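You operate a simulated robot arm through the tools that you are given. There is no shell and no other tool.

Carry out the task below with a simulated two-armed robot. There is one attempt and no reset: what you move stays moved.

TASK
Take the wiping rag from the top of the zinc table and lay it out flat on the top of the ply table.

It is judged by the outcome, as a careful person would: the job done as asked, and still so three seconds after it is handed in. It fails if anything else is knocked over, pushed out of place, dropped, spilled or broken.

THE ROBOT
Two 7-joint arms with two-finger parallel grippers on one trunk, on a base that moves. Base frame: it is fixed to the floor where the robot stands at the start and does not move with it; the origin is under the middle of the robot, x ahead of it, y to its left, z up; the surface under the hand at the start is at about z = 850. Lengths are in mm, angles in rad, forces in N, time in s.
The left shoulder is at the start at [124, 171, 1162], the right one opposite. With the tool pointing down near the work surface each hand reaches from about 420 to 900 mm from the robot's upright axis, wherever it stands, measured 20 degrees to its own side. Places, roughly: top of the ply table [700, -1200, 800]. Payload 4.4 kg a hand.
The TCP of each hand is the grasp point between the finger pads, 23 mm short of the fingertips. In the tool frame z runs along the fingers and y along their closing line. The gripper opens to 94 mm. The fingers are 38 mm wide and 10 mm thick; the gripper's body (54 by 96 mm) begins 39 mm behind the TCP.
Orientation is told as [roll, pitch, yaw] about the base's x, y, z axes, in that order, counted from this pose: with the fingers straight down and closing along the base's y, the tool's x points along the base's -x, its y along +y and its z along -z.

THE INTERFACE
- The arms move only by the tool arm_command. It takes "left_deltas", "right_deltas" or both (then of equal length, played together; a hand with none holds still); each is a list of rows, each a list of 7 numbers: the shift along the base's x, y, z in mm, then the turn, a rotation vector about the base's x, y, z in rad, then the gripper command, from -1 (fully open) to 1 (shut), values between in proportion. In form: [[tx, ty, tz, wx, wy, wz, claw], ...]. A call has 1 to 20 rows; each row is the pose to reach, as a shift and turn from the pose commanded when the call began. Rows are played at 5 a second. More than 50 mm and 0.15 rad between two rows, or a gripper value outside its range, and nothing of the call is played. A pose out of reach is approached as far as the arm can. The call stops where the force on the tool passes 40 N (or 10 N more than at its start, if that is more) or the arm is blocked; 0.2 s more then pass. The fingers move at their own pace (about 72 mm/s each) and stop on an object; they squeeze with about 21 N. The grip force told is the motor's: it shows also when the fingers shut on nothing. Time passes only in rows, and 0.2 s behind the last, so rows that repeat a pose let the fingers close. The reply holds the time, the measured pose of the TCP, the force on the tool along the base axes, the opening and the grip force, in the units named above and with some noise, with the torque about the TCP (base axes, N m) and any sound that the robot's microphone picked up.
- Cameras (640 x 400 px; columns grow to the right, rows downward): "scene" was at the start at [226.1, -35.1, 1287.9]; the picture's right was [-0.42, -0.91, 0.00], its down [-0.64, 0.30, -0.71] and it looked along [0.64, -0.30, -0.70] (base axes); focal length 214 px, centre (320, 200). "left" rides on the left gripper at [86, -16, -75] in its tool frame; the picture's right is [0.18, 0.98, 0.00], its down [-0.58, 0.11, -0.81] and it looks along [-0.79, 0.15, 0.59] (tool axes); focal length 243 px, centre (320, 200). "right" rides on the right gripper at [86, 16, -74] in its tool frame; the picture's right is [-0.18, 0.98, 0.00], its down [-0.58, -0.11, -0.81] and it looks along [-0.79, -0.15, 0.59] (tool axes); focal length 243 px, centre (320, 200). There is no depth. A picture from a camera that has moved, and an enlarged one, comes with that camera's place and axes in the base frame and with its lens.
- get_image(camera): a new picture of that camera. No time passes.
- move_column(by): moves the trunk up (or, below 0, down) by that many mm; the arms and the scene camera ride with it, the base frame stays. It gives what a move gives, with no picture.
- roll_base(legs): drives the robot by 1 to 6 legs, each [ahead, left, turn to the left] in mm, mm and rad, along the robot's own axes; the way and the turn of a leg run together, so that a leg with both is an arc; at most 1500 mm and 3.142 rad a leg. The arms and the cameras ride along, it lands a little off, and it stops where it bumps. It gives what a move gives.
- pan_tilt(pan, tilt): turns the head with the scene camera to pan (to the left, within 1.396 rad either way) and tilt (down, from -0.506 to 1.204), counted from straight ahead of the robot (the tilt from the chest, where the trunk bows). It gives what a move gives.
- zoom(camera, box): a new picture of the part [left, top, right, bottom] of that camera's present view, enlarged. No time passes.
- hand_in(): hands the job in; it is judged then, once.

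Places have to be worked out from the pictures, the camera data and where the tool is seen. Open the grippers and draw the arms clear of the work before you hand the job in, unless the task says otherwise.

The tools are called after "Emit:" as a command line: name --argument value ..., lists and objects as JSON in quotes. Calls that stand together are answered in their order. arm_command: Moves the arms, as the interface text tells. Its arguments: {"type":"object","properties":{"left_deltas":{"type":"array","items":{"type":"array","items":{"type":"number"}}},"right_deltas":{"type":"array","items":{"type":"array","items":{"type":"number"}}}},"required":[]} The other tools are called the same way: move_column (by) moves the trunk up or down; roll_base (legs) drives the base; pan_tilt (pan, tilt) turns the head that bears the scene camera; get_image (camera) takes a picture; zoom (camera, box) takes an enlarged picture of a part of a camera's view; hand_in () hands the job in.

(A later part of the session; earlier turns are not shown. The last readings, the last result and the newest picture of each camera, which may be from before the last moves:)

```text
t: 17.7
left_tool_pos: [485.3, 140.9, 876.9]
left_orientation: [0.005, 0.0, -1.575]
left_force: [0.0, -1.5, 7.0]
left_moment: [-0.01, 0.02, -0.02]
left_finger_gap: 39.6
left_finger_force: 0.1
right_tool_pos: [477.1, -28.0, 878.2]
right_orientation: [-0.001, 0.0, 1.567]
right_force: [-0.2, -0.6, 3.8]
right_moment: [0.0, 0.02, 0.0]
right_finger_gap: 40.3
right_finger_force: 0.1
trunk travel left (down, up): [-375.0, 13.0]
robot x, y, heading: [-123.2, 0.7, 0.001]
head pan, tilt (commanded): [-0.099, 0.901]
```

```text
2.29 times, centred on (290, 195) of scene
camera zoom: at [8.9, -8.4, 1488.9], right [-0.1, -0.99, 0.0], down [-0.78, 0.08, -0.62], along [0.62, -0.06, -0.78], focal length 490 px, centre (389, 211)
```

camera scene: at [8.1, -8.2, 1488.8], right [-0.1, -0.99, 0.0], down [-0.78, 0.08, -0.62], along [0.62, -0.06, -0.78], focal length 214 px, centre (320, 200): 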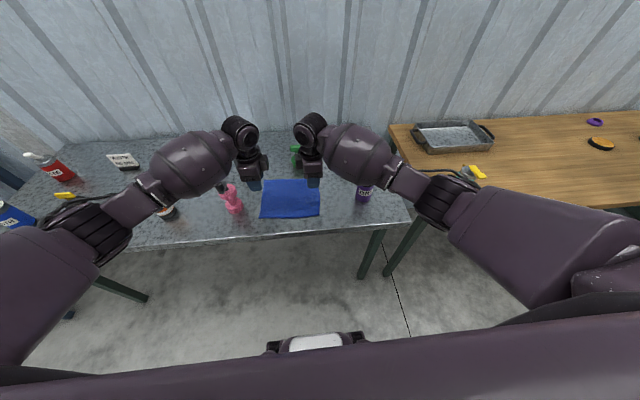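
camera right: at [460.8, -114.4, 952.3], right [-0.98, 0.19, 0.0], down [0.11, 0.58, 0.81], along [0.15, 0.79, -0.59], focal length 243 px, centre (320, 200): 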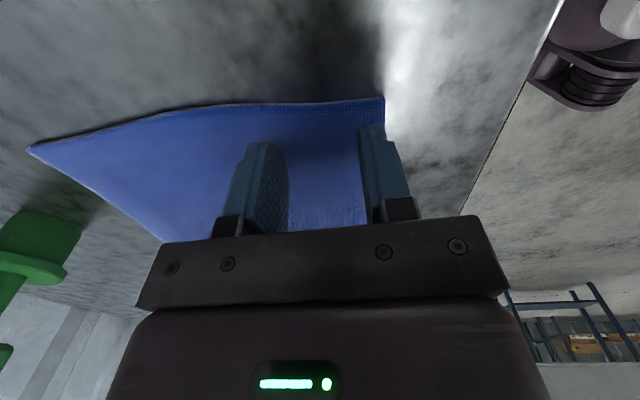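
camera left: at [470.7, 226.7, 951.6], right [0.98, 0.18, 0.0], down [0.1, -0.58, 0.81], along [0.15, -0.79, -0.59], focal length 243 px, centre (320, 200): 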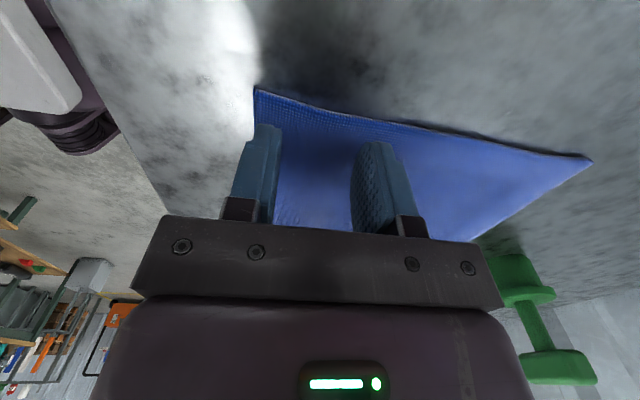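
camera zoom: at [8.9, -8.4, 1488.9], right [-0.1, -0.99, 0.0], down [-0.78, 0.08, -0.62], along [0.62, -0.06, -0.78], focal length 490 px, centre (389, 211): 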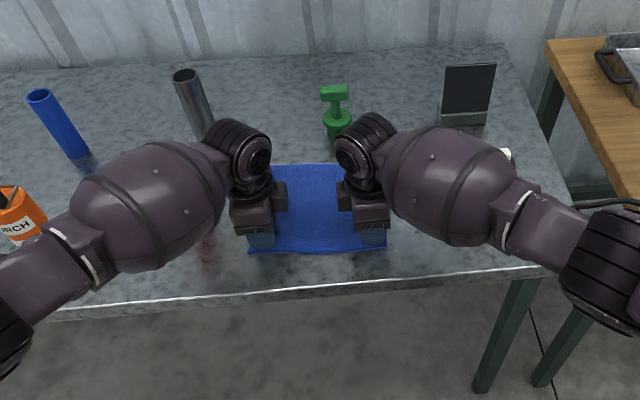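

Both hands are in light contact (7 N and 4 N) with the fingertips on the cloth just inside the near edge. I press a hair more and close the fingers gradually to gather a small fold.

Emit:
arm_command --left_deltas '[[0, 0, -1, 0, 0, 0, 0.3], [0, 0, -1, 0, 0, 0, 0.5], [0, 0, -1, 0, 0, 0, 0.7], [0, 0, -1, 0, 0, 0, 0.9], [0, 0, 0, 0, 0, 0, 1], [0, 0, 0, 0, 0, 0, 1]]' --right_deltas '[[0, 0, -2, 0, 0, 0, 0.3], [0, 0, -2, 0, 0, 0, 0.5], [0, 0, -2, 0, 0, 0, 0.7], [0, 0, -2, 0, 0, 0, 0.9], [0, 0, -1, 0, 0, 0, 1], [0, 0, -1, 0, 0, 0, 1]]'

Emit:
get_image --camera "left"

Emit:
get_image --camera "right"

Emit:
zoom --camera "scene" --box '[220, 150, 360, 240]'

```text
t: 19.1
left_tool_pos: [486.7, 142.2, 877.0]
left_orientation: [0.001, 0.001, -1.576]
left_force: [-0.3, -0.5, 6.7]
left_moment: [-0.04, 0.0, 0.01]
left_finger_gap: 4.7
left_finger_force: 20.8
right_tool_pos: [475.1, -28.2, 877.1]
right_orientation: [-0.001, 0.0, 1.568]
right_force: [0.9, 3.7, 11.7]
right_moment: [0.09, -0.05, 0.05]
right_finger_gap: 4.8
right_finger_force: 21.0
trunk travel left (down, up): [-375.0, 13.0]
robot x, y, heading: [-121.8, -1.8, -0.004]
head pan, tilt (commanded): [-0.099, 0.901]
```

```text
taken
camera left: at [470.2, 227.4, 951.6], right [0.98, 0.18, 0.0], down [0.11, -0.58, 0.81], along [0.15, -0.79, -0.59], focal length 243 px, centre (320, 200)
```

left: 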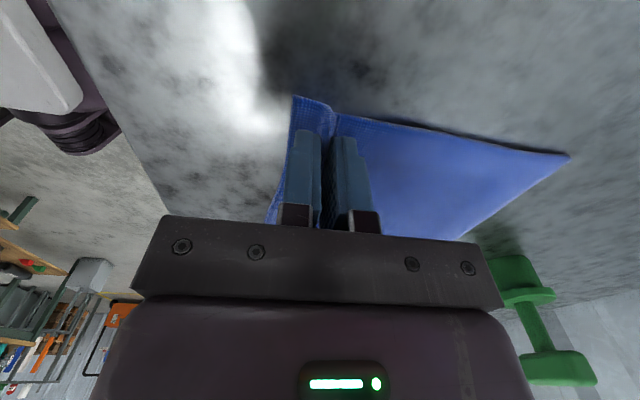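

```text
taken
camera right: at [459.3, -114.1, 951.4], right [-0.98, 0.19, 0.0], down [0.11, 0.58, 0.81], along [0.15, 0.79, -0.59], focal length 243 px, centre (320, 200)
```

right: 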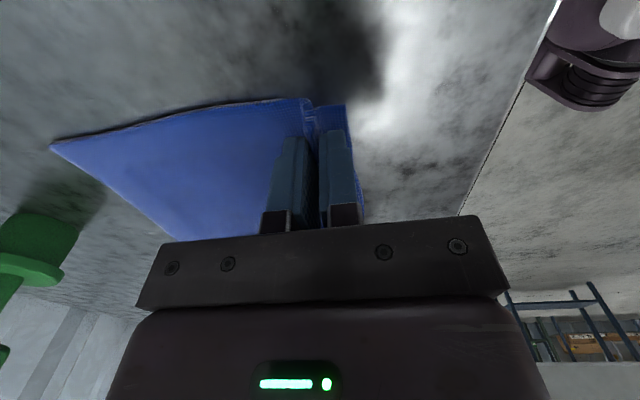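

```text
4.44 times, centred on (290, 195) of scene
camera zoom: at [8.4, -8.0, 1488.8], right [-0.1, -0.99, 0.0], down [-0.78, 0.08, -0.62], along [0.62, -0.06, -0.78], focal length 953 px, centre (453, 222)
```

zoom: 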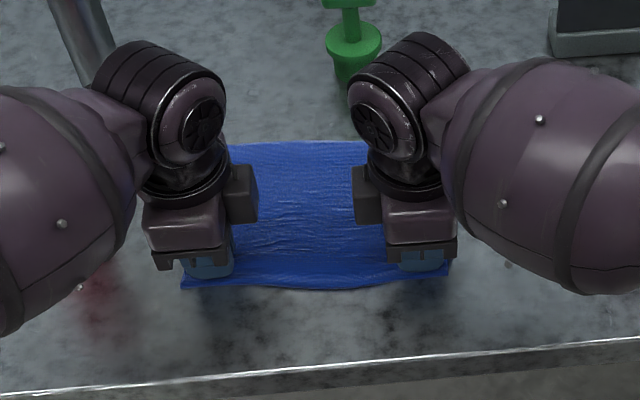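

Both grips hold a fold (gap 4.7 mm, 21 N) and the cloth follows the fingers nicely. I lift 60 mm slowly and check that it holds.

Emit:
arm_command --left_deltas '[[0, 0, 10, 0, 0, 0, 1], [0, 0, 22, 0, 0, 0, 1], [0, 0, 35, 0, 0, 0, 1], [0, 0, 48, 0, 0, 0, 1], [0, 0, 60, 0, 0, 0, 1]]' --right_deltas '[[0, 0, 10, 0, 0, 0, 1], [0, 0, 22, 0, 0, 0, 1], [0, 0, 35, 0, 0, 0, 1], [0, 0, 48, 0, 0, 0, 1], [0, 0, 60, 0, 0, 0, 1]]'

Emit:
get_image --camera "left"

Emit:
get_image --camera "right"

Emit:
zoom --camera "scene" --box '[180, 110, 400, 250]'

```text
t: 20.3
left_tool_pos: [486.5, 140.2, 935.7]
left_orientation: [0.001, 0.0, -1.574]
left_force: [0.2, -0.4, 0.3]
left_moment: [0.0, -0.04, 0.03]
left_finger_gap: 4.8
left_finger_force: 21.5
right_tool_pos: [475.5, -27.3, 934.7]
right_orientation: [0.0, 0.0, 1.567]
right_force: [0.5, 0.6, -0.6]
right_moment: [0.01, 0.02, 0.0]
right_finger_gap: 4.9
right_finger_force: 20.8
trunk travel left (down, up): [-375.0, 13.0]
robot x, y, heading: [-124.8, 1.7, -0.001]
head pan, tilt (commanded): [-0.099, 0.901]
```

```text
taken
camera left: at [471.0, 226.9, 1011.2], right [0.98, 0.18, 0.0], down [0.11, -0.58, 0.81], along [0.15, -0.79, -0.59], focal length 243 px, centre (320, 200)
```

left: 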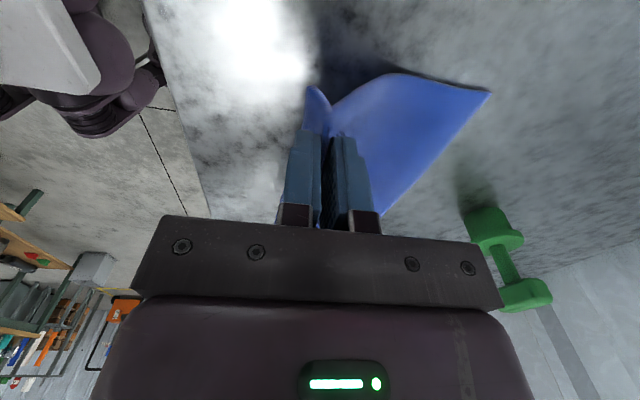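

```text
taken
camera right: at [459.2, -114.4, 1009.6], right [-0.98, 0.19, 0.0], down [0.11, 0.58, 0.81], along [0.15, 0.79, -0.59], focal length 243 px, centre (320, 200)
```

right: 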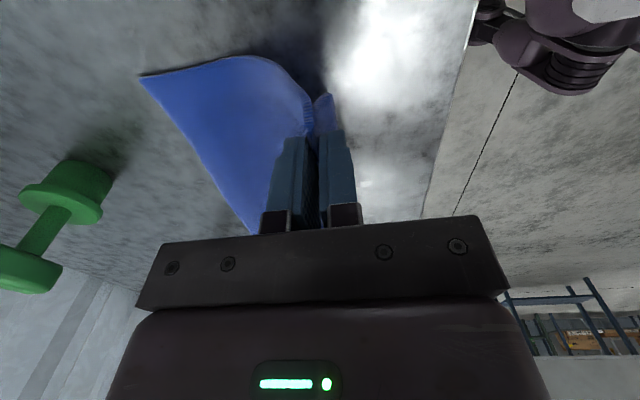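

```text
2.86 times, centred on (290, 180) of scene
camera zoom: at [9.7, -8.0, 1488.7], right [-0.1, -0.99, 0.0], down [-0.78, 0.08, -0.62], along [0.62, -0.06, -0.78], focal length 613 px, centre (406, 257)
```

zoom: 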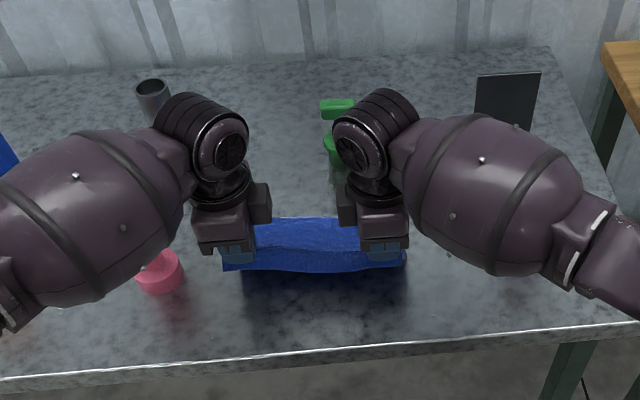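

The rag holds in both hands. I keep lifting another 220 mm, smoothly.

Emit:
arm_command --left_deltas '[[0, 0, 15, 0, 0, 0, 1], [0, 0, 35, 0, 0, 0, 1], [0, 0, 60, 0, 0, 0, 1], [0, 0, 90, 0, 0, 0, 1], [0, 0, 120, 0, 0, 0, 1], [0, 0, 150, 0, 0, 0, 1], [0, 0, 175, 0, 0, 0, 1], [0, 0, 198, 0, 0, 0, 1], [0, 0, 213, 0, 0, 0, 1], [0, 0, 220, 0, 0, 0, 1]]' --right_deltas '[[0, 0, 15, 0, 0, 0, 1], [0, 0, 35, 0, 0, 0, 1], [0, 0, 60, 0, 0, 0, 1], [0, 0, 90, 0, 0, 0, 1], [0, 0, 120, 0, 0, 0, 1], [0, 0, 150, 0, 0, 0, 1], [0, 0, 175, 0, 0, 0, 1], [0, 0, 198, 0, 0, 0, 1], [0, 0, 213, 0, 0, 0, 1], [0, 0, 220, 0, 0, 0, 1]]'

Emit:
get_image --camera "left"

Emit:
get_image --camera "right"

Emit:
get_image --camera "scene"

```text
t: 22.5
left_tool_pos: [485.4, 141.7, 1156.4]
left_orientation: [0.0, 0.0, -1.575]
left_force: [-0.3, -0.9, -1.3]
left_moment: [-0.03, -0.04, 0.0]
left_finger_gap: 4.9
left_finger_force: 20.8
right_tool_pos: [477.4, -28.7, 1153.4]
right_orientation: [-0.002, 0.0, 1.568]
right_force: [0.4, 0.9, -1.0]
right_moment: [0.0, -0.03, 0.02]
right_finger_gap: 4.7
right_finger_force: 20.9
trunk travel left (down, up): [-375.0, 13.0]
robot x, y, heading: [-119.3, 0.3, -0.004]
head pan, tilt (commanded): [-0.099, 0.901]
```

```text
taken
camera left: at [470.3, 227.3, 1231.9], right [0.98, 0.18, 0.0], down [0.11, -0.58, 0.81], along [0.15, -0.79, -0.59], focal length 243 px, centre (320, 200)
```

left: 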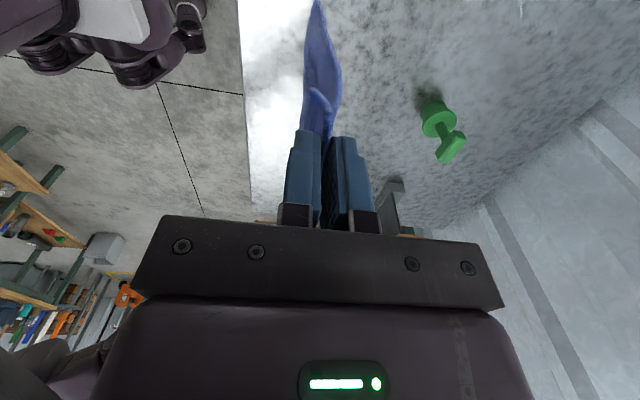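

```text
taken
camera right: at [461.8, -115.1, 1227.9], right [-0.98, 0.19, 0.0], down [0.11, 0.58, 0.81], along [0.15, 0.79, -0.59], focal length 243 px, centre (320, 200)
```

right: 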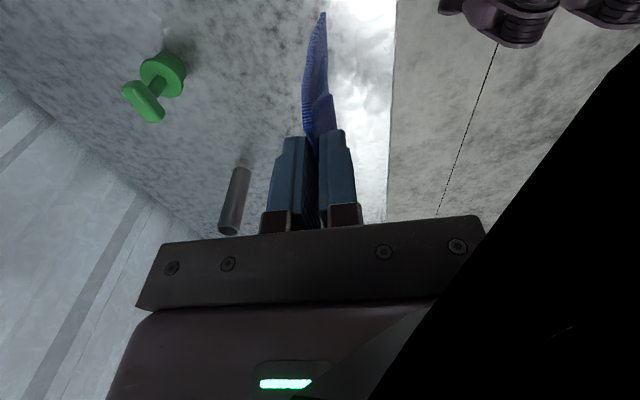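

```text
taken
camera scene: at [9.8, -8.2, 1488.6], right [-0.1, -0.99, 0.0], down [-0.78, 0.08, -0.62], along [0.62, -0.06, -0.78], focal length 214 px, centre (320, 200)
```

scene: 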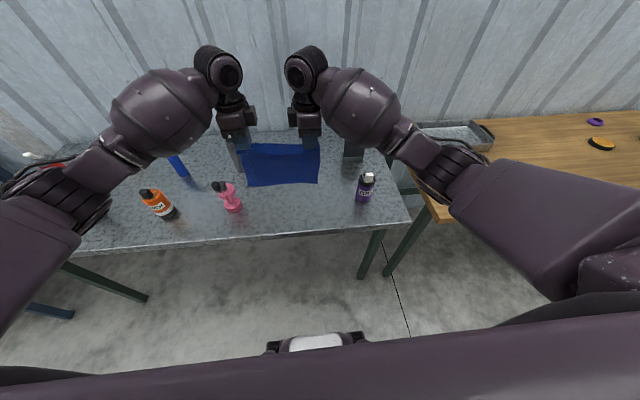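

The rag hangs cleanly from both hands, with its lower edge around z ≈ 985. Before driving I pan the head to the right to check the floor route and the ply table.

Emit:
pan_tilt --pan -0.9 --tilt 0.75

Emit:
get_image --camera "scene"

Emit:
zoom --camera "left" --box '[0, 0, 240, 380]'

```text
t: 23.7
left_tool_pos: [485.9, 140.2, 1156.6]
left_orientation: [-0.001, -0.001, -1.573]
left_force: [-0.2, -0.4, -0.2]
left_moment: [-0.03, -0.04, 0.01]
left_finger_gap: 4.7
left_finger_force: 21.5
right_tool_pos: [478.3, -28.8, 1152.9]
right_orientation: [0.001, 0.0, 1.567]
right_force: [0.1, 1.2, 0.4]
right_moment: [0.07, -0.03, 0.01]
right_finger_gap: 4.5
right_finger_force: 21.1
trunk travel left (down, up): [-375.0, 13.0]
robot x, y, heading: [-120.2, 0.6, -0.003]
head pan, tilt (commanded): [-0.901, 0.75]
```

```text
taken
camera scene: at [-13.9, -65.4, 1500.5], right [-0.79, -0.62, 0.0], down [-0.42, 0.54, -0.73], along [0.45, -0.57, -0.68], focal length 214 px, centre (320, 200)
```

scene: 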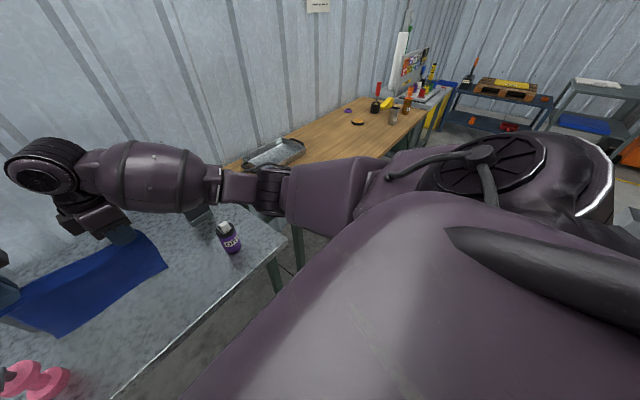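

```text
1.05 times, centred on (120, 190) of left (not enlarged: the box is as wide or as high as the picture)
camera zoom: at [470.4, 227.2, 1231.4], right [0.98, 0.18, 0.0], down [0.11, -0.58, 0.81], along [0.15, -0.79, -0.59], focal length 255 px, centre (530, 210)
```

zoom: 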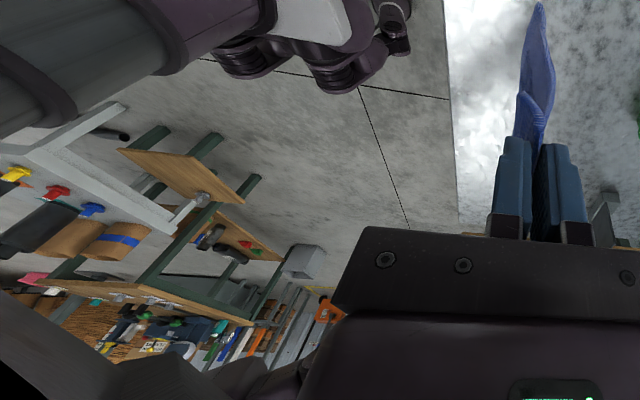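

The route in front of both tables looks free; the bench behind is around x ≈ −1170, well away. I back off 170 mm so the rag is clear of the table fronts, then drive 1200 mm to the right.

Emit:
roll_base --legs '[[-170, 0, 0], [0, -400, 0]]'

Emit:
get_image --camera "scene"

Emit:
get_image --camera "right"

```text
t: 28.7
left_tool_pos: [315.7, -258.2, 1156.3]
left_orientation: [0.001, 0.001, -1.578]
left_force: [-0.3, -0.7, 0.5]
left_moment: [-0.02, -0.02, 0.04]
left_finger_gap: 4.8
left_finger_force: 21.1
right_tool_pos: [307.8, -427.5, 1152.7]
right_orientation: [0.001, -0.001, 1.563]
right_force: [0.1, 0.7, 0.1]
right_moment: [0.03, -0.03, 0.04]
right_finger_gap: 4.8
right_finger_force: 21.0
trunk travel left (down, up): [-375.0, 13.0]
robot x, y, heading: [-289.4, -395.1, -0.003]
head pan, tilt (commanded): [-0.901, 0.75]
```

```text
taken
camera scene: at [-184.2, -462.0, 1500.5], right [-0.79, -0.62, 0.0], down [-0.42, 0.54, -0.73], along [0.45, -0.58, -0.68], focal length 214 px, centre (320, 200)
```

scene: 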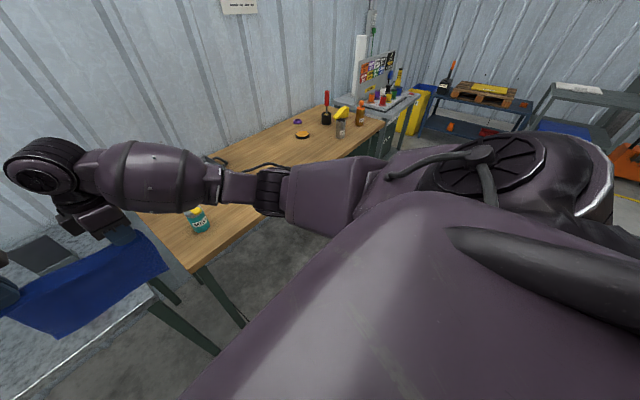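

```text
taken
camera right: at [291.5, -513.2, 1227.7], right [-0.98, 0.19, 0.0], down [0.11, 0.58, 0.81], along [0.15, 0.79, -0.59], focal length 243 px, centre (320, 200)
```

right: 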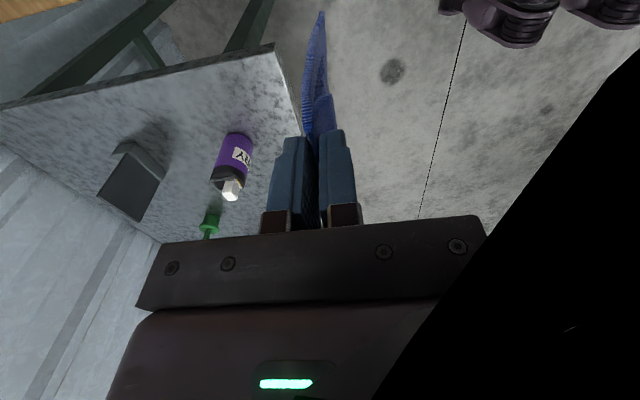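

The rag is still held and the way is clear. I continue another 800 mm to the right.

Emit:
roll_base --legs '[[0, -400, 0], [0, -390, 0]]'

Emit:
pan_tilt --pan -0.1 --tilt 0.85

Emit:
get_image --camera "scene"

Emit:
get_image --camera "right"

Emit:
get_image --camera "left"

```text
t: 36.4
left_tool_pos: [308.8, -1050.3, 1157.5]
left_orientation: [0.0, 0.0, -1.58]
left_force: [0.2, -0.3, 0.4]
left_moment: [-0.01, -0.04, 0.03]
left_finger_gap: 4.9
left_finger_force: 21.4
right_tool_pos: [299.0, -1219.7, 1153.7]
right_orientation: [0.0, 0.0, 1.56]
right_force: [0.5, 0.8, -0.2]
right_moment: [0.07, -0.04, 0.03]
right_finger_gap: 4.9
right_finger_force: 21.1
trunk travel left (down, up): [-375.0, 13.0]
robot x, y, heading: [-298.6, -1186.4, -0.01]
head pan, tilt (commanded): [-0.901, 0.75]
```

```text
t: 37.5
left_tool_pos: [307.2, -1049.0, 1157.3]
left_orientation: [0.001, 0.0, -1.582]
left_force: [-0.4, -0.7, -0.5]
left_moment: [0.0, -0.02, 0.03]
left_finger_gap: 4.5
left_finger_force: 21.5
right_tool_pos: [298.4, -1218.5, 1153.2]
right_orientation: [0.001, 0.0, 1.56]
right_force: [1.8, 1.9, 0.1]
right_moment: [0.03, -0.02, 0.11]
right_finger_gap: 4.8
right_finger_force: 21.3
trunk travel left (down, up): [-375.0, 13.0]
robot x, y, heading: [-299.2, -1185.4, -0.008]
head pan, tilt (commanded): [-0.099, 0.85]
```

```text
taken
camera scene: at [-166.1, -1195.7, 1492.5], right [-0.11, -0.99, 0.0], down [-0.75, 0.08, -0.66], along [0.66, -0.07, -0.75], focal length 214 px, centre (320, 200)
```

scene: 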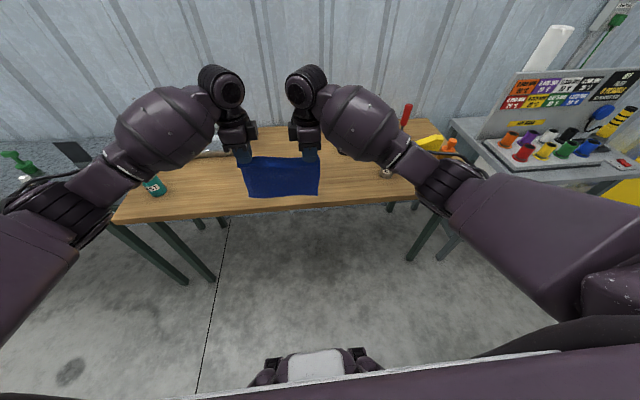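

```text
taken
camera right: at [282.4, -1305.3, 1227.8], right [-0.98, 0.19, 0.0], down [0.12, 0.58, 0.81], along [0.16, 0.79, -0.59], focal length 243 px, centre (320, 200)
```

right: 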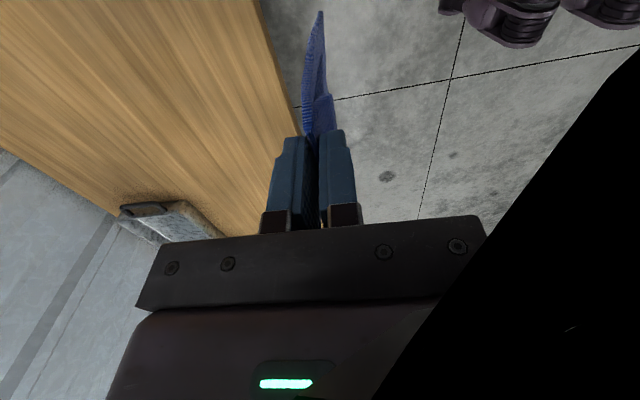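

```text
taken
camera left: at [293.5, -963.4, 1231.4], right [0.98, 0.17, 0.0], down [0.1, -0.58, 0.81], along [0.14, -0.79, -0.59], focal length 243 px, centre (320, 200)
```

left: 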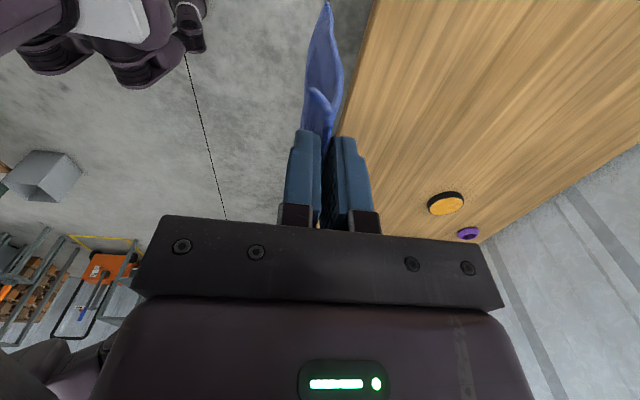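

The robot stands in front of the clear middle of the ply table (near edge x ≈ 395), with the rag still held by both grips. I drive 300 mm ahead so the hands are at about x ≈ 605.

Emit:
roll_base --legs '[[300, 0, 0.008]]'

Emit:
get_image --camera "scene"

Emit:
get_image --camera "right"

Emit:
get_image --camera "left"

```text
t: 39.6
left_tool_pos: [611.5, -1051.2, 1156.1]
left_orientation: [0.001, 0.0, -1.578]
left_force: [0.8, -1.0, -0.6]
left_moment: [0.04, -0.01, 0.0]
left_finger_gap: 4.5
left_finger_force: 21.3
right_tool_pos: [601.8, -1218.7, 1152.6]
right_orientation: [0.0, 0.0, 1.564]
right_force: [1.3, 0.8, -1.3]
right_moment: [-0.01, 0.03, -0.03]
right_finger_gap: 4.7
right_finger_force: 20.9
trunk travel left (down, up): [-375.0, 13.0]
robot x, y, heading: [5.5, -1185.7, -0.011]
head pan, tilt (commanded): [-0.099, 0.85]
```

```text
taken
camera scene: at [138.4, -1197.7, 1492.4], right [-0.11, -0.99, 0.0], down [-0.75, 0.08, -0.66], along [0.66, -0.07, -0.75], focal length 214 px, centre (320, 200)
```

scene: 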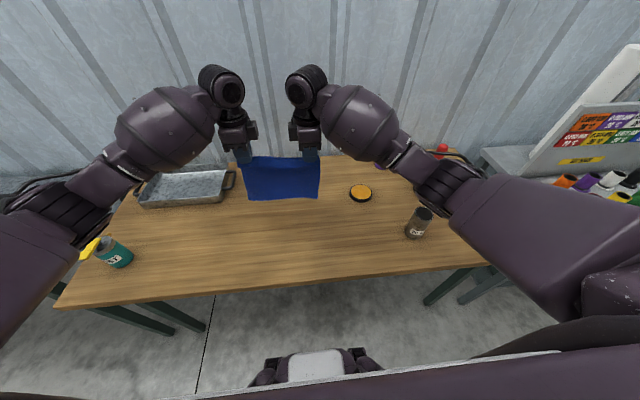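

```text
taken
camera right: at [587.3, -1305.5, 1227.4], right [-0.98, 0.19, 0.0], down [0.11, 0.58, 0.81], along [0.15, 0.79, -0.59], focal length 243 px, centre (320, 200)
```

right: 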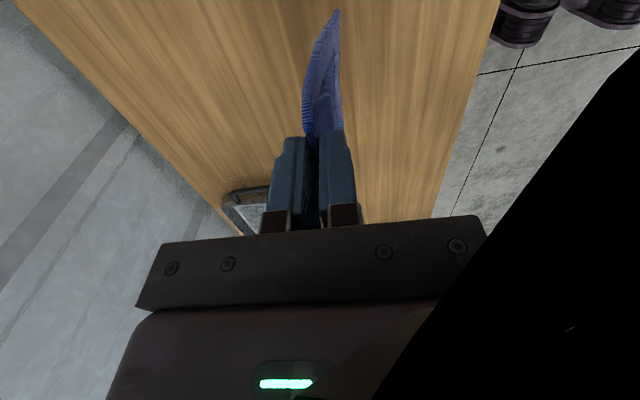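

```text
taken
camera left: at [596.8, -963.5, 1231.0], right [0.98, 0.18, 0.0], down [0.11, -0.58, 0.81], along [0.14, -0.79, -0.59], focal length 243 px, centre (320, 200)
```

left: 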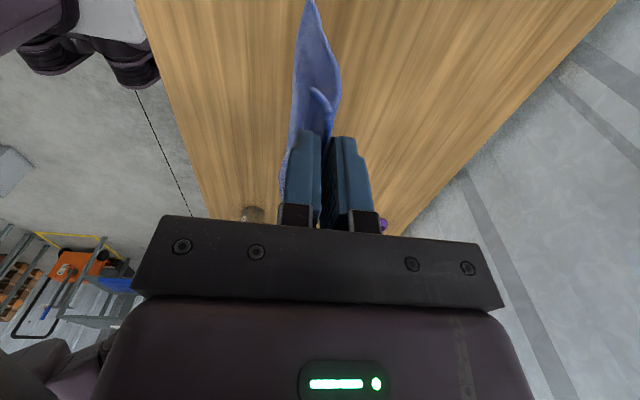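

The rag hangs about 150 mm below the fingertips; the tray (y > −880), the orange disk ([768,−1443]) and the bottle ([532,−1610]) are all well away from the target patch. I move the hands 50 mm ahead and lower until the hem is about 25 mm above the table.

Emit:
arm_command --left_deltas '[[5, 0, -20, 0, 0, 0, 1], [15, 0, -45, 0, 0, 0, 1], [25, 0, -75, 0, 0, 0, 1], [37, 0, -105, 0, 0, 0, 1], [45, 0, -130, 0, 0, 0, 1], [50, 0, -145, 0, 0, 0, 1], [50, 0, -155, 0, 0, 0, 1], [50, 0, -158, 0, 0, 0, 1]]' --right_deltas '[[5, 0, -20, 0, 0, 0, 1], [15, 0, -45, 0, 0, 0, 1], [25, 0, -75, 0, 0, 0, 1], [37, 0, -105, 0, 0, 0, 1], [45, 0, -130, 0, 0, 0, 1], [50, 0, -143, 0, 0, 0, 1], [50, 0, -152, 0, 0, 0, 1], [50, 0, -155, 0, 0, 0, 1]]'

Emit:
get_image --camera "scene"

Emit:
get_image --camera "right"

Emit:
get_image --camera "left"

```text
t: 41.4
left_tool_pos: [660.8, -1050.2, 997.0]
left_orientation: [0.0, -0.001, -1.576]
left_force: [0.7, -0.1, -0.5]
left_moment: [0.03, -0.01, 0.04]
left_finger_gap: 4.8
left_finger_force: 21.3
right_tool_pos: [651.9, -1218.6, 995.9]
right_orientation: [-0.002, 0.001, 1.566]
right_force: [0.2, 0.3, -0.2]
right_moment: [0.0, -0.04, -0.01]
right_finger_gap: 4.7
right_finger_force: 21.3
trunk travel left (down, up): [-375.0, 13.0]
robot x, y, heading: [3.3, -1189.8, -0.006]
head pan, tilt (commanded): [-0.099, 0.85]
```

```text
taken
camera scene: at [137.6, -1197.7, 1492.5], right [-0.11, -0.99, 0.0], down [-0.75, 0.08, -0.66], along [0.66, -0.07, -0.75], focal length 214 px, centre (320, 200)
```

scene: 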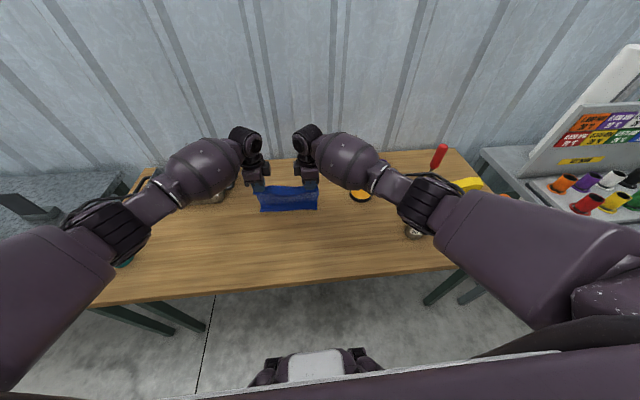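

```text
taken
camera right: at [636.1, -1304.8, 1071.4], right [-0.98, 0.19, 0.0], down [0.11, 0.58, 0.81], along [0.15, 0.79, -0.59], focal length 243 px, centre (320, 200)
```

right: 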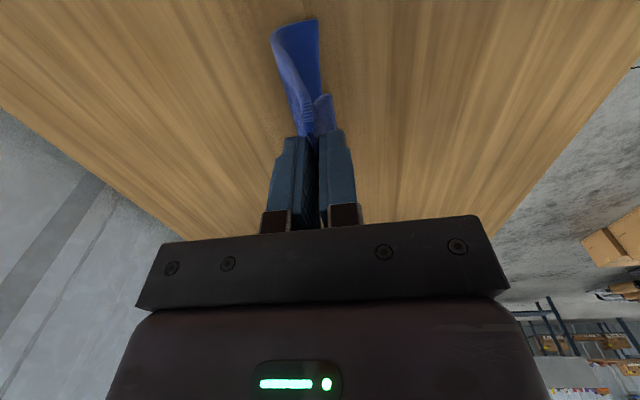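

```text
taken
camera left: at [645.0, -963.8, 1072.3], right [0.98, 0.18, 0.0], down [0.1, -0.58, 0.81], along [0.14, -0.79, -0.59], focal length 243 px, centre (320, 200)
```

left: 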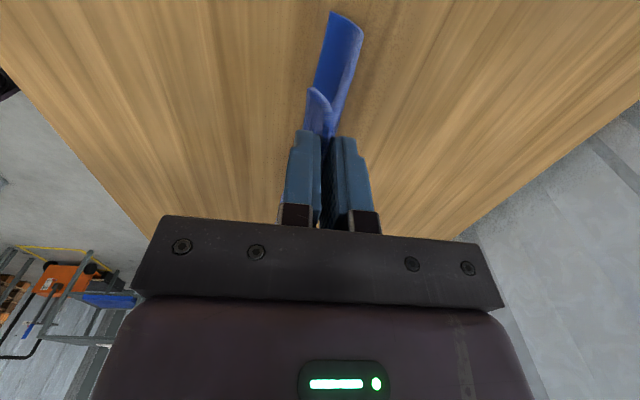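

I zoom in to see how the hem hangs relative to the table.

Emit:
zoom --camera "scene" --box '[230, 150, 350, 230]'

```text
5.00 times, centred on (290, 190) of scene
camera zoom: at [137.6, -1197.7, 1492.5], right [-0.11, -0.99, 0.0], down [-0.75, 0.08, -0.66], along [0.66, -0.07, -0.75], focal length 1072 px, centre (470, 250)
```

zoom: 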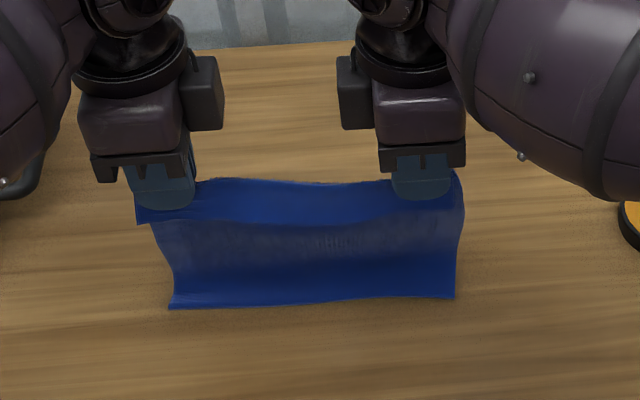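

The rag hangs with its hem slanting slightly away from the robot (hem near x ≈ 690, z ≈ 825), which is the right way for laying it down. I lower along an arc while drawing the hands back toward the robot.

Emit:
arm_command --left_deltas '[[0, 0, -10, 0, 0, 0, 1], [-3, 0, -20, 0, 0, 0, 1], [-10, 0, -28, 0, 0, 0, 1], [-20, 0, -34, 0, 0, 0, 1], [-32, 0, -40, 0, 0, 0, 1], [-45, 0, -48, 0, 0, 0, 1], [-57, 0, -57, 0, 0, 0, 1], [-68, 0, -68, 0, 0, 0, 1]]' --right_deltas '[[0, 0, -10, 0, 0, 0, 1], [-3, 0, -20, 0, 0, 0, 1], [-10, 0, -28, 0, 0, 0, 1], [-20, 0, -34, 0, 0, 0, 1], [-32, 0, -40, 0, 0, 0, 1], [-45, 0, -48, 0, 0, 0, 1], [-57, 0, -57, 0, 0, 0, 1], [-68, 0, -68, 0, 0, 0, 1]]'

Emit:
zoom --camera "scene" --box '[210, 140, 370, 250]'

Emit:
get_image --camera "left"

Emit:
get_image --camera "right"

```text
t: 43.2
left_tool_pos: [591.6, -1048.3, 931.1]
left_orientation: [0.0, 0.002, -1.577]
left_force: [0.3, -1.3, 0.0]
left_moment: [-0.03, -0.02, 0.0]
left_finger_gap: 4.8
left_finger_force: 20.1
right_tool_pos: [582.9, -1219.3, 929.0]
right_orientation: [0.002, 0.001, 1.565]
right_force: [0.4, 0.9, -0.1]
right_moment: [0.02, -0.04, -0.02]
right_finger_gap: 4.8
right_finger_force: 20.6
trunk travel left (down, up): [-375.0, 13.0]
robot x, y, heading: [3.7, -1187.6, -0.007]
head pan, tilt (commanded): [-0.099, 0.85]
```

```text
3.64 times, centred on (290, 195) of scene
camera zoom: at [137.3, -1197.8, 1492.6], right [-0.11, -0.99, 0.0], down [-0.75, 0.08, -0.66], along [0.66, -0.07, -0.75], focal length 780 px, centre (429, 218)
```

zoom: 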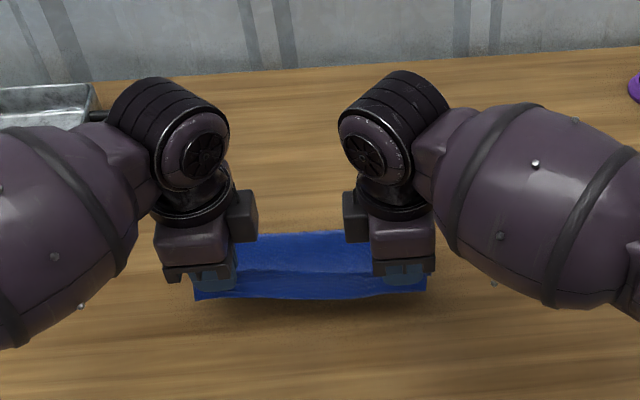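

```text
taken
camera left: at [576.9, -962.6, 1006.4], right [0.98, 0.18, 0.0], down [0.1, -0.58, 0.81], along [0.14, -0.79, -0.59], focal length 243 px, centre (320, 200)
```

left: 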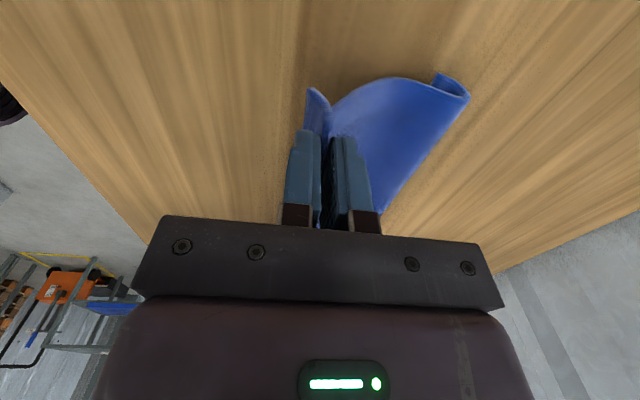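

```text
taken
camera right: at [567.3, -1305.5, 1003.6], right [-0.98, 0.19, 0.0], down [0.11, 0.58, 0.81], along [0.15, 0.79, -0.59], focal length 243 px, centre (320, 200)
```

right: 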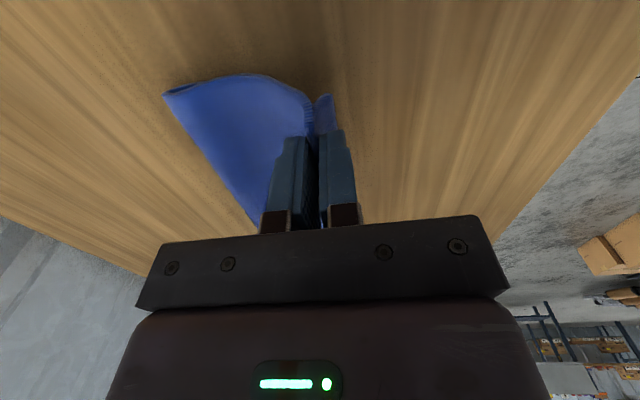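

The far hem touched too early and its left corner tucked under a little. I lift again so the hem hangs free, farther over the table (x ≈ 700), let it settle, and then repeat the lowering with the backward motion already going at touchdown.

Emit:
arm_command --left_deltas '[[0, 0, 25, 0, 0, 0, 1], [0, 0, 55, 0, 0, 0, 1], [5, 0, 85, 0, 0, 0, 1], [20, 0, 110, 0, 0, 0, 1], [45, 0, 125, 0, 0, 0, 1], [70, 0, 130, 0, 0, 0, 1], [92, 0, 130, 0, 0, 0, 1], [108, 0, 130, 0, 0, 0, 1], [113, 0, 130, 0, 0, 0, 1], [113, 0, 130, 0, 0, 0, 1], [113, 0, 130, 0, 0, 0, 1], [113, 0, 130, 0, 0, 0, 1]]' --right_deltas '[[0, 0, 25, 0, 0, 0, 1], [0, 0, 55, 0, 0, 0, 1], [5, 0, 85, 0, 0, 0, 1], [20, 0, 110, 0, 0, 0, 1], [45, 0, 125, 0, 0, 0, 1], [70, 0, 130, 0, 0, 0, 1], [92, 0, 130, 0, 0, 0, 1], [108, 0, 130, 0, 0, 0, 1], [113, 0, 130, 0, 0, 0, 1], [113, 0, 130, 0, 0, 0, 1], [113, 0, 130, 0, 0, 0, 1], [113, 0, 130, 0, 0, 0, 1]]'

Emit:
zoom --camera "scene" --box '[210, 120, 370, 230]'

Emit:
get_image --camera "left"

Emit:
get_image --camera "right"

```text
t: 45.8
left_tool_pos: [706.1, -1049.0, 1060.3]
left_orientation: [0.002, 0.001, -1.578]
left_force: [-0.9, -0.3, -1.2]
left_moment: [-0.03, -0.02, 0.03]
left_finger_gap: 4.9
left_finger_force: 20.6
right_tool_pos: [697.7, -1218.6, 1059.3]
right_orientation: [-0.001, 0.0, 1.563]
right_force: [-0.2, 0.2, -1.0]
right_moment: [0.06, -0.01, -0.02]
right_finger_gap: 4.6
right_finger_force: 21.5
trunk travel left (down, up): [-375.0, 13.0]
robot x, y, heading: [0.1, -1188.6, -0.006]
head pan, tilt (commanded): [-0.099, 0.85]
```

```text
3.64 times, centred on (290, 175) of scene
camera zoom: at [137.5, -1197.7, 1492.5], right [-0.11, -0.99, 0.0], down [-0.75, 0.08, -0.66], along [0.66, -0.07, -0.75], focal length 780 px, centre (429, 291)
```

zoom: 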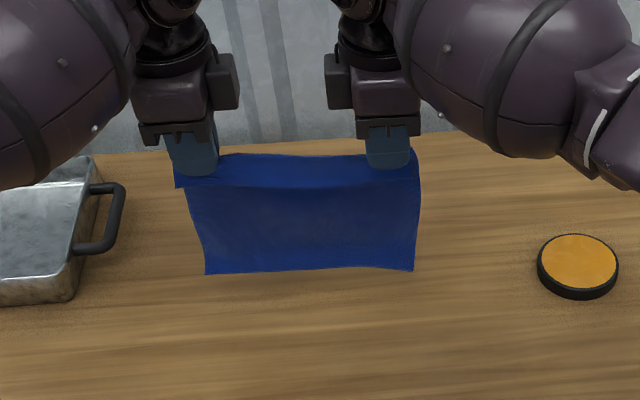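

```text
taken
camera left: at [691.6, -963.3, 1134.8], right [0.98, 0.18, 0.0], down [0.1, -0.58, 0.81], along [0.14, -0.79, -0.59], focal length 243 px, centre (320, 200)
```

left: 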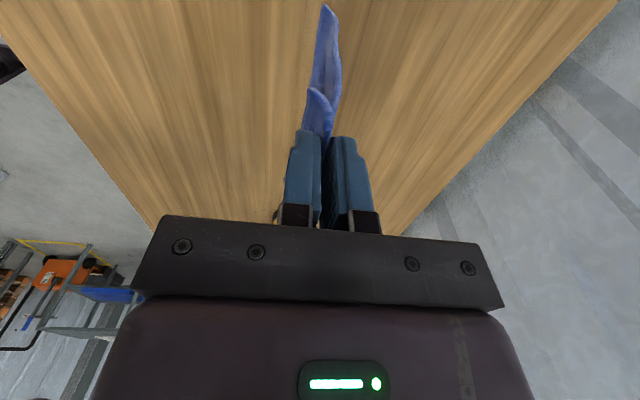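

```text
taken
camera right: at [681.7, -1305.4, 1134.5], right [-0.98, 0.19, 0.0], down [0.11, 0.58, 0.81], along [0.15, 0.79, -0.59], focal length 243 px, centre (320, 200)
```

right: 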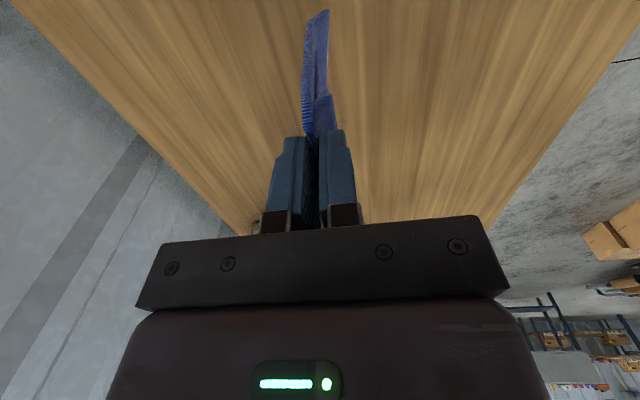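

The hem hangs straight again and nothing is near it. I lower with a clear backward sweep so the hem trails away from the robot when it touches.

Emit:
arm_command --left_deltas '[[-3, 0, -20, 0, 0, 0, 1], [-8, 0, -42, 0, 0, 0, 1], [-15, 0, -62, 0, 0, 0, 1], [-26, 0, -76, 0, 0, 0, 1], [-42, 0, -85, 0, 0, 0, 1], [-62, 0, -92, 0, 0, 0, 1], [-84, 0, -99, 0, 0, 0, 1], [-106, 0, -107, 0, 0, 0, 1], [-126, 0, -117, 0, 0, 0, 1], [-143, 0, -130, 0, 0, 0, 1], [-155, 0, -143, 0, 0, 0, 1]]' --right_deltas '[[-3, 0, -20, 0, 0, 0, 1], [-8, 0, -42, 0, 0, 0, 1], [-15, 0, -62, 0, 0, 0, 1], [-26, 0, -76, 0, 0, 0, 1], [-42, 0, -85, 0, 0, 0, 1], [-62, 0, -92, 0, 0, 0, 1], [-84, 0, -99, 0, 0, 0, 1], [-106, 0, -107, 0, 0, 0, 1], [-126, 0, -117, 0, 0, 0, 1], [-143, 0, -130, 0, 0, 0, 1], [-155, 0, -143, 0, 0, 0, 1]]'

Emit:
zoom --camera "scene" --box '[210, 140, 370, 250]'

Emit:
get_image --camera "left"

Emit:
get_image --camera "right"

```text
t: 48.2
left_tool_pos: [551.1, -1051.0, 918.8]
left_orientation: [-0.002, 0.0, -1.578]
left_force: [0.4, -0.2, -0.3]
left_moment: [-0.01, -0.04, 0.05]
left_finger_gap: 4.8
left_finger_force: 20.8
right_tool_pos: [544.1, -1217.8, 915.3]
right_orientation: [0.0, -0.001, 1.564]
right_force: [0.3, -0.1, -0.1]
right_moment: [-0.05, -0.05, 0.04]
right_finger_gap: 5.0
right_finger_force: 21.1
trunk travel left (down, up): [-375.0, 13.0]
robot x, y, heading: [-0.2, -1189.1, -0.013]
head pan, tilt (commanded): [-0.099, 0.85]
```

```text
3.64 times, centred on (290, 195) of scene
camera zoom: at [137.2, -1197.7, 1492.6], right [-0.11, -0.99, 0.0], down [-0.75, 0.08, -0.66], along [0.66, -0.07, -0.75], focal length 780 px, centre (429, 218)
```

zoom: 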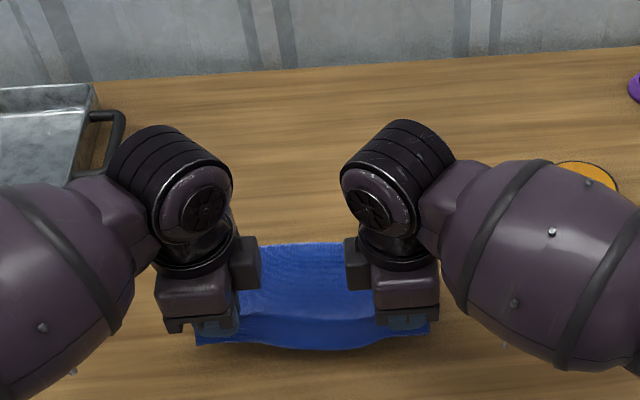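

```text
taken
camera left: at [535.2, -965.0, 994.4], right [0.98, 0.18, 0.0], down [0.1, -0.58, 0.81], along [0.14, -0.79, -0.59], focal length 243 px, centre (320, 200)
```

left: 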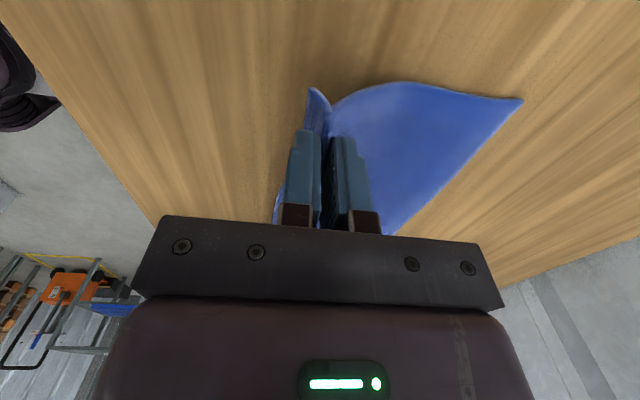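

```text
taken
camera right: at [526.9, -1304.4, 990.0], right [-0.98, 0.19, 0.0], down [0.11, 0.58, 0.81], along [0.15, 0.79, -0.59], focal length 243 px, centre (320, 200)
```

right: 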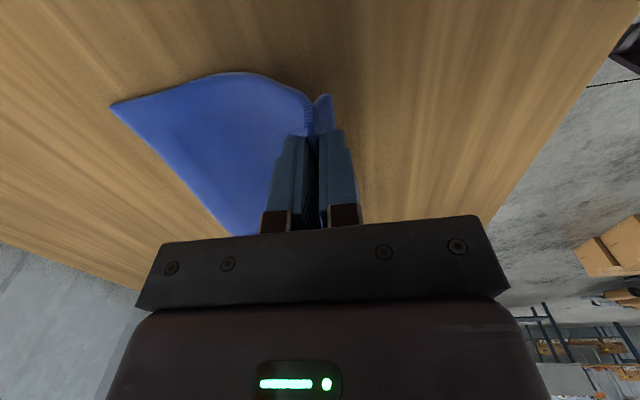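

The hem now points away from the robot without a curl, but the width seen suggests it is still about 50 mm above the table. I hold still for a second to let it settle and look again.

Emit:
arm_command --left_deltas '[[0, 0, 0, 0, 0, 0, 1], [0, 0, 0, 0, 0, 0, 1], [0, 0, 0, 0, 0, 0, 1], [0, 0, 0, 0, 0, 0, 1]]' --right_deltas '[[0, 0, 0, 0, 0, 0, 1], [0, 0, 0, 0, 0, 0, 1], [0, 0, 0, 0, 0, 0, 1], [0, 0, 0, 0, 0, 0, 1]]'

Emit:
get_image --camera "left"

Emit:
get_image --camera "right"

Emit:
zoom --camera "scene" --box '[210, 140, 370, 250]'

```text
t: 49.2
left_tool_pos: [550.3, -1052.1, 919.5]
left_orientation: [0.0, 0.0, -1.578]
left_force: [0.1, -0.2, 0.0]
left_moment: [-0.01, -0.06, 0.0]
left_finger_gap: 4.7
left_finger_force: 21.3
right_tool_pos: [542.9, -1218.6, 915.5]
right_orientation: [0.003, 0.0, 1.564]
right_force: [0.4, 1.3, 0.2]
right_moment: [-0.02, 0.0, 0.01]
right_finger_gap: 5.0
right_finger_force: 21.2
trunk travel left (down, up): [-375.0, 13.0]
robot x, y, heading: [3.8, -1189.6, -0.006]
head pan, tilt (commanded): [-0.099, 0.85]
```

```text
taken
camera left: at [535.7, -965.0, 994.4], right [0.98, 0.18, 0.0], down [0.1, -0.58, 0.81], along [0.14, -0.79, -0.59], focal length 243 px, centre (320, 200)
```

left: 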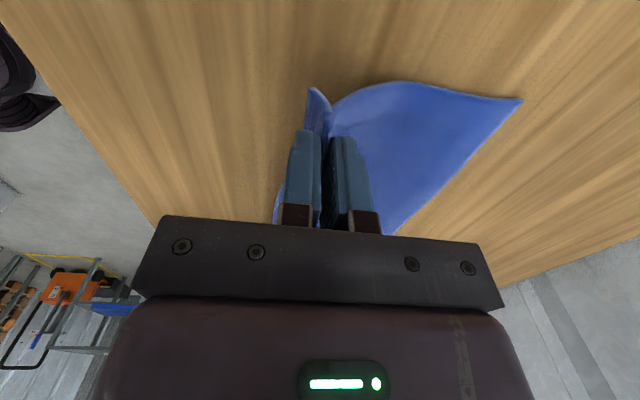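

```text
taken
camera right: at [527.4, -1304.4, 990.0], right [-0.98, 0.19, 0.0], down [0.11, 0.58, 0.81], along [0.15, 0.79, -0.59], focal length 243 px, centre (320, 200)
```

right: 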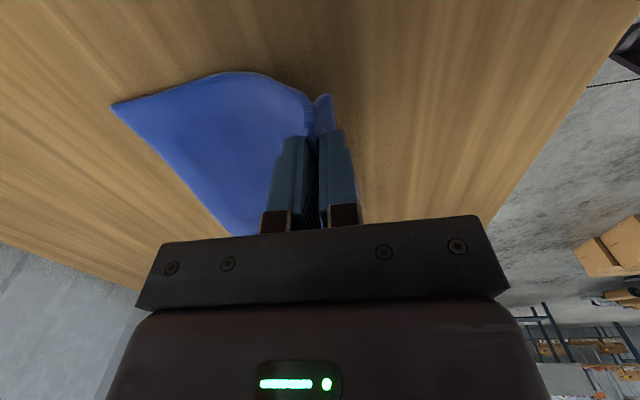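

```text
3.64 times, centred on (290, 195) of scene
camera zoom: at [137.5, -1197.7, 1492.5], right [-0.11, -0.99, 0.0], down [-0.75, 0.08, -0.66], along [0.66, -0.07, -0.75], focal length 780 px, centre (429, 218)
```

zoom: 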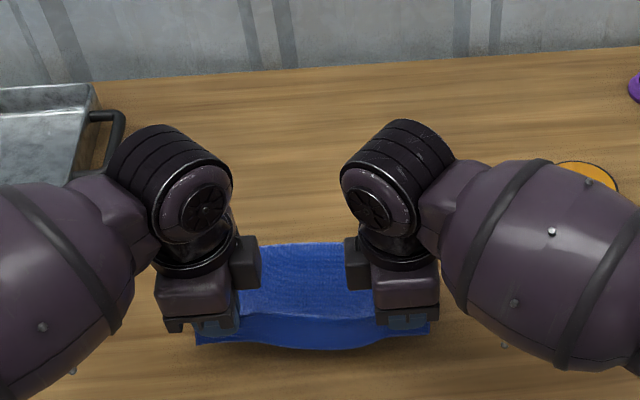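

Unchanged after settling, so the hem is resting on the table; the corner spacing fits a table top near z ≈ 850 rather than 800. I lower gently with a small backward pull, in small steps, watching the force.

Emit:
arm_command --left_deltas '[[-3, 0, -8, 0, 0, 0, 1], [-6, 0, -16, 0, 0, 0, 1], [-9, 0, -23, 0, 0, 0, 1], [-11, 0, -29, 0, 0, 0, 1], [-12, 0, -34, 0, 0, 0, 1]]' --right_deltas '[[-3, 0, -8, 0, 0, 0, 1], [-6, 0, -16, 0, 0, 0, 1], [-9, 0, -22, 0, 0, 0, 1], [-11, 0, -27, 0, 0, 0, 1], [-12, 0, -31, 0, 0, 0, 1]]'

Emit:
get_image --camera "left"

Emit:
get_image --camera "right"

Emit:
zoom --camera "scene" --box '[210, 140, 370, 250]'

```text
t: 50.4
left_tool_pos: [539.4, -1049.8, 885.3]
left_orientation: [-0.002, 0.0, -1.578]
left_force: [0.0, -0.6, -1.0]
left_moment: [-0.03, -0.04, 0.04]
left_finger_gap: 4.8
left_finger_force: 20.5
right_tool_pos: [529.8, -1219.4, 886.9]
right_orientation: [0.001, 0.0, 1.564]
right_force: [-0.1, 0.7, 0.0]
right_moment: [0.03, -0.06, -0.01]
right_finger_gap: 4.8
right_finger_force: 21.1
trunk travel left (down, up): [-375.0, 13.0]
robot x, y, heading: [6.9, -1189.1, -0.005]
head pan, tilt (commanded): [-0.099, 0.85]
```

```text
taken
camera left: at [524.6, -963.2, 959.2], right [0.98, 0.18, 0.0], down [0.1, -0.58, 0.81], along [0.14, -0.79, -0.59], focal length 243 px, centre (320, 200)
```

left: 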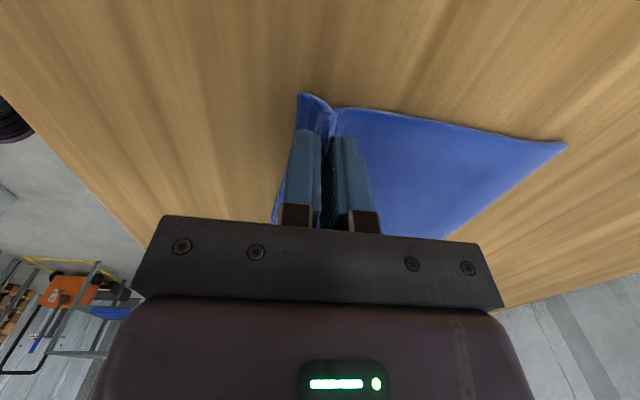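

```text
taken
camera right: at [513.8, -1304.9, 961.2], right [-0.98, 0.19, 0.0], down [0.11, 0.58, 0.81], along [0.15, 0.79, -0.59], focal length 243 px, centre (320, 200)
```

right: 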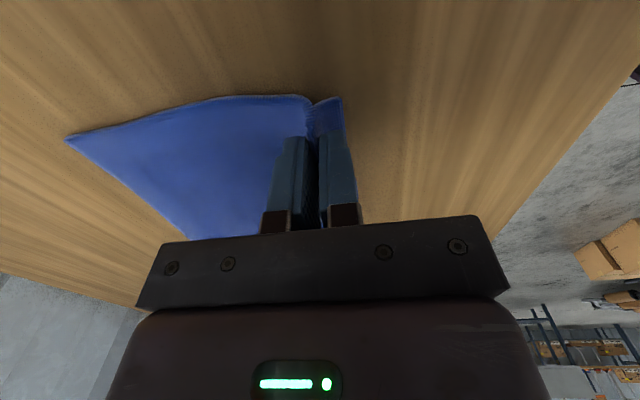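

```text
3.64 times, centred on (290, 195) of scene
camera zoom: at [137.5, -1197.7, 1492.5], right [-0.11, -0.99, 0.0], down [-0.75, 0.08, -0.66], along [0.66, -0.07, -0.75], focal length 780 px, centre (429, 218)
```

zoom: 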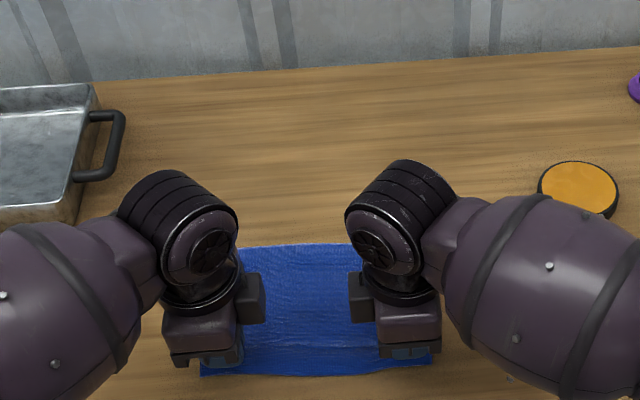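

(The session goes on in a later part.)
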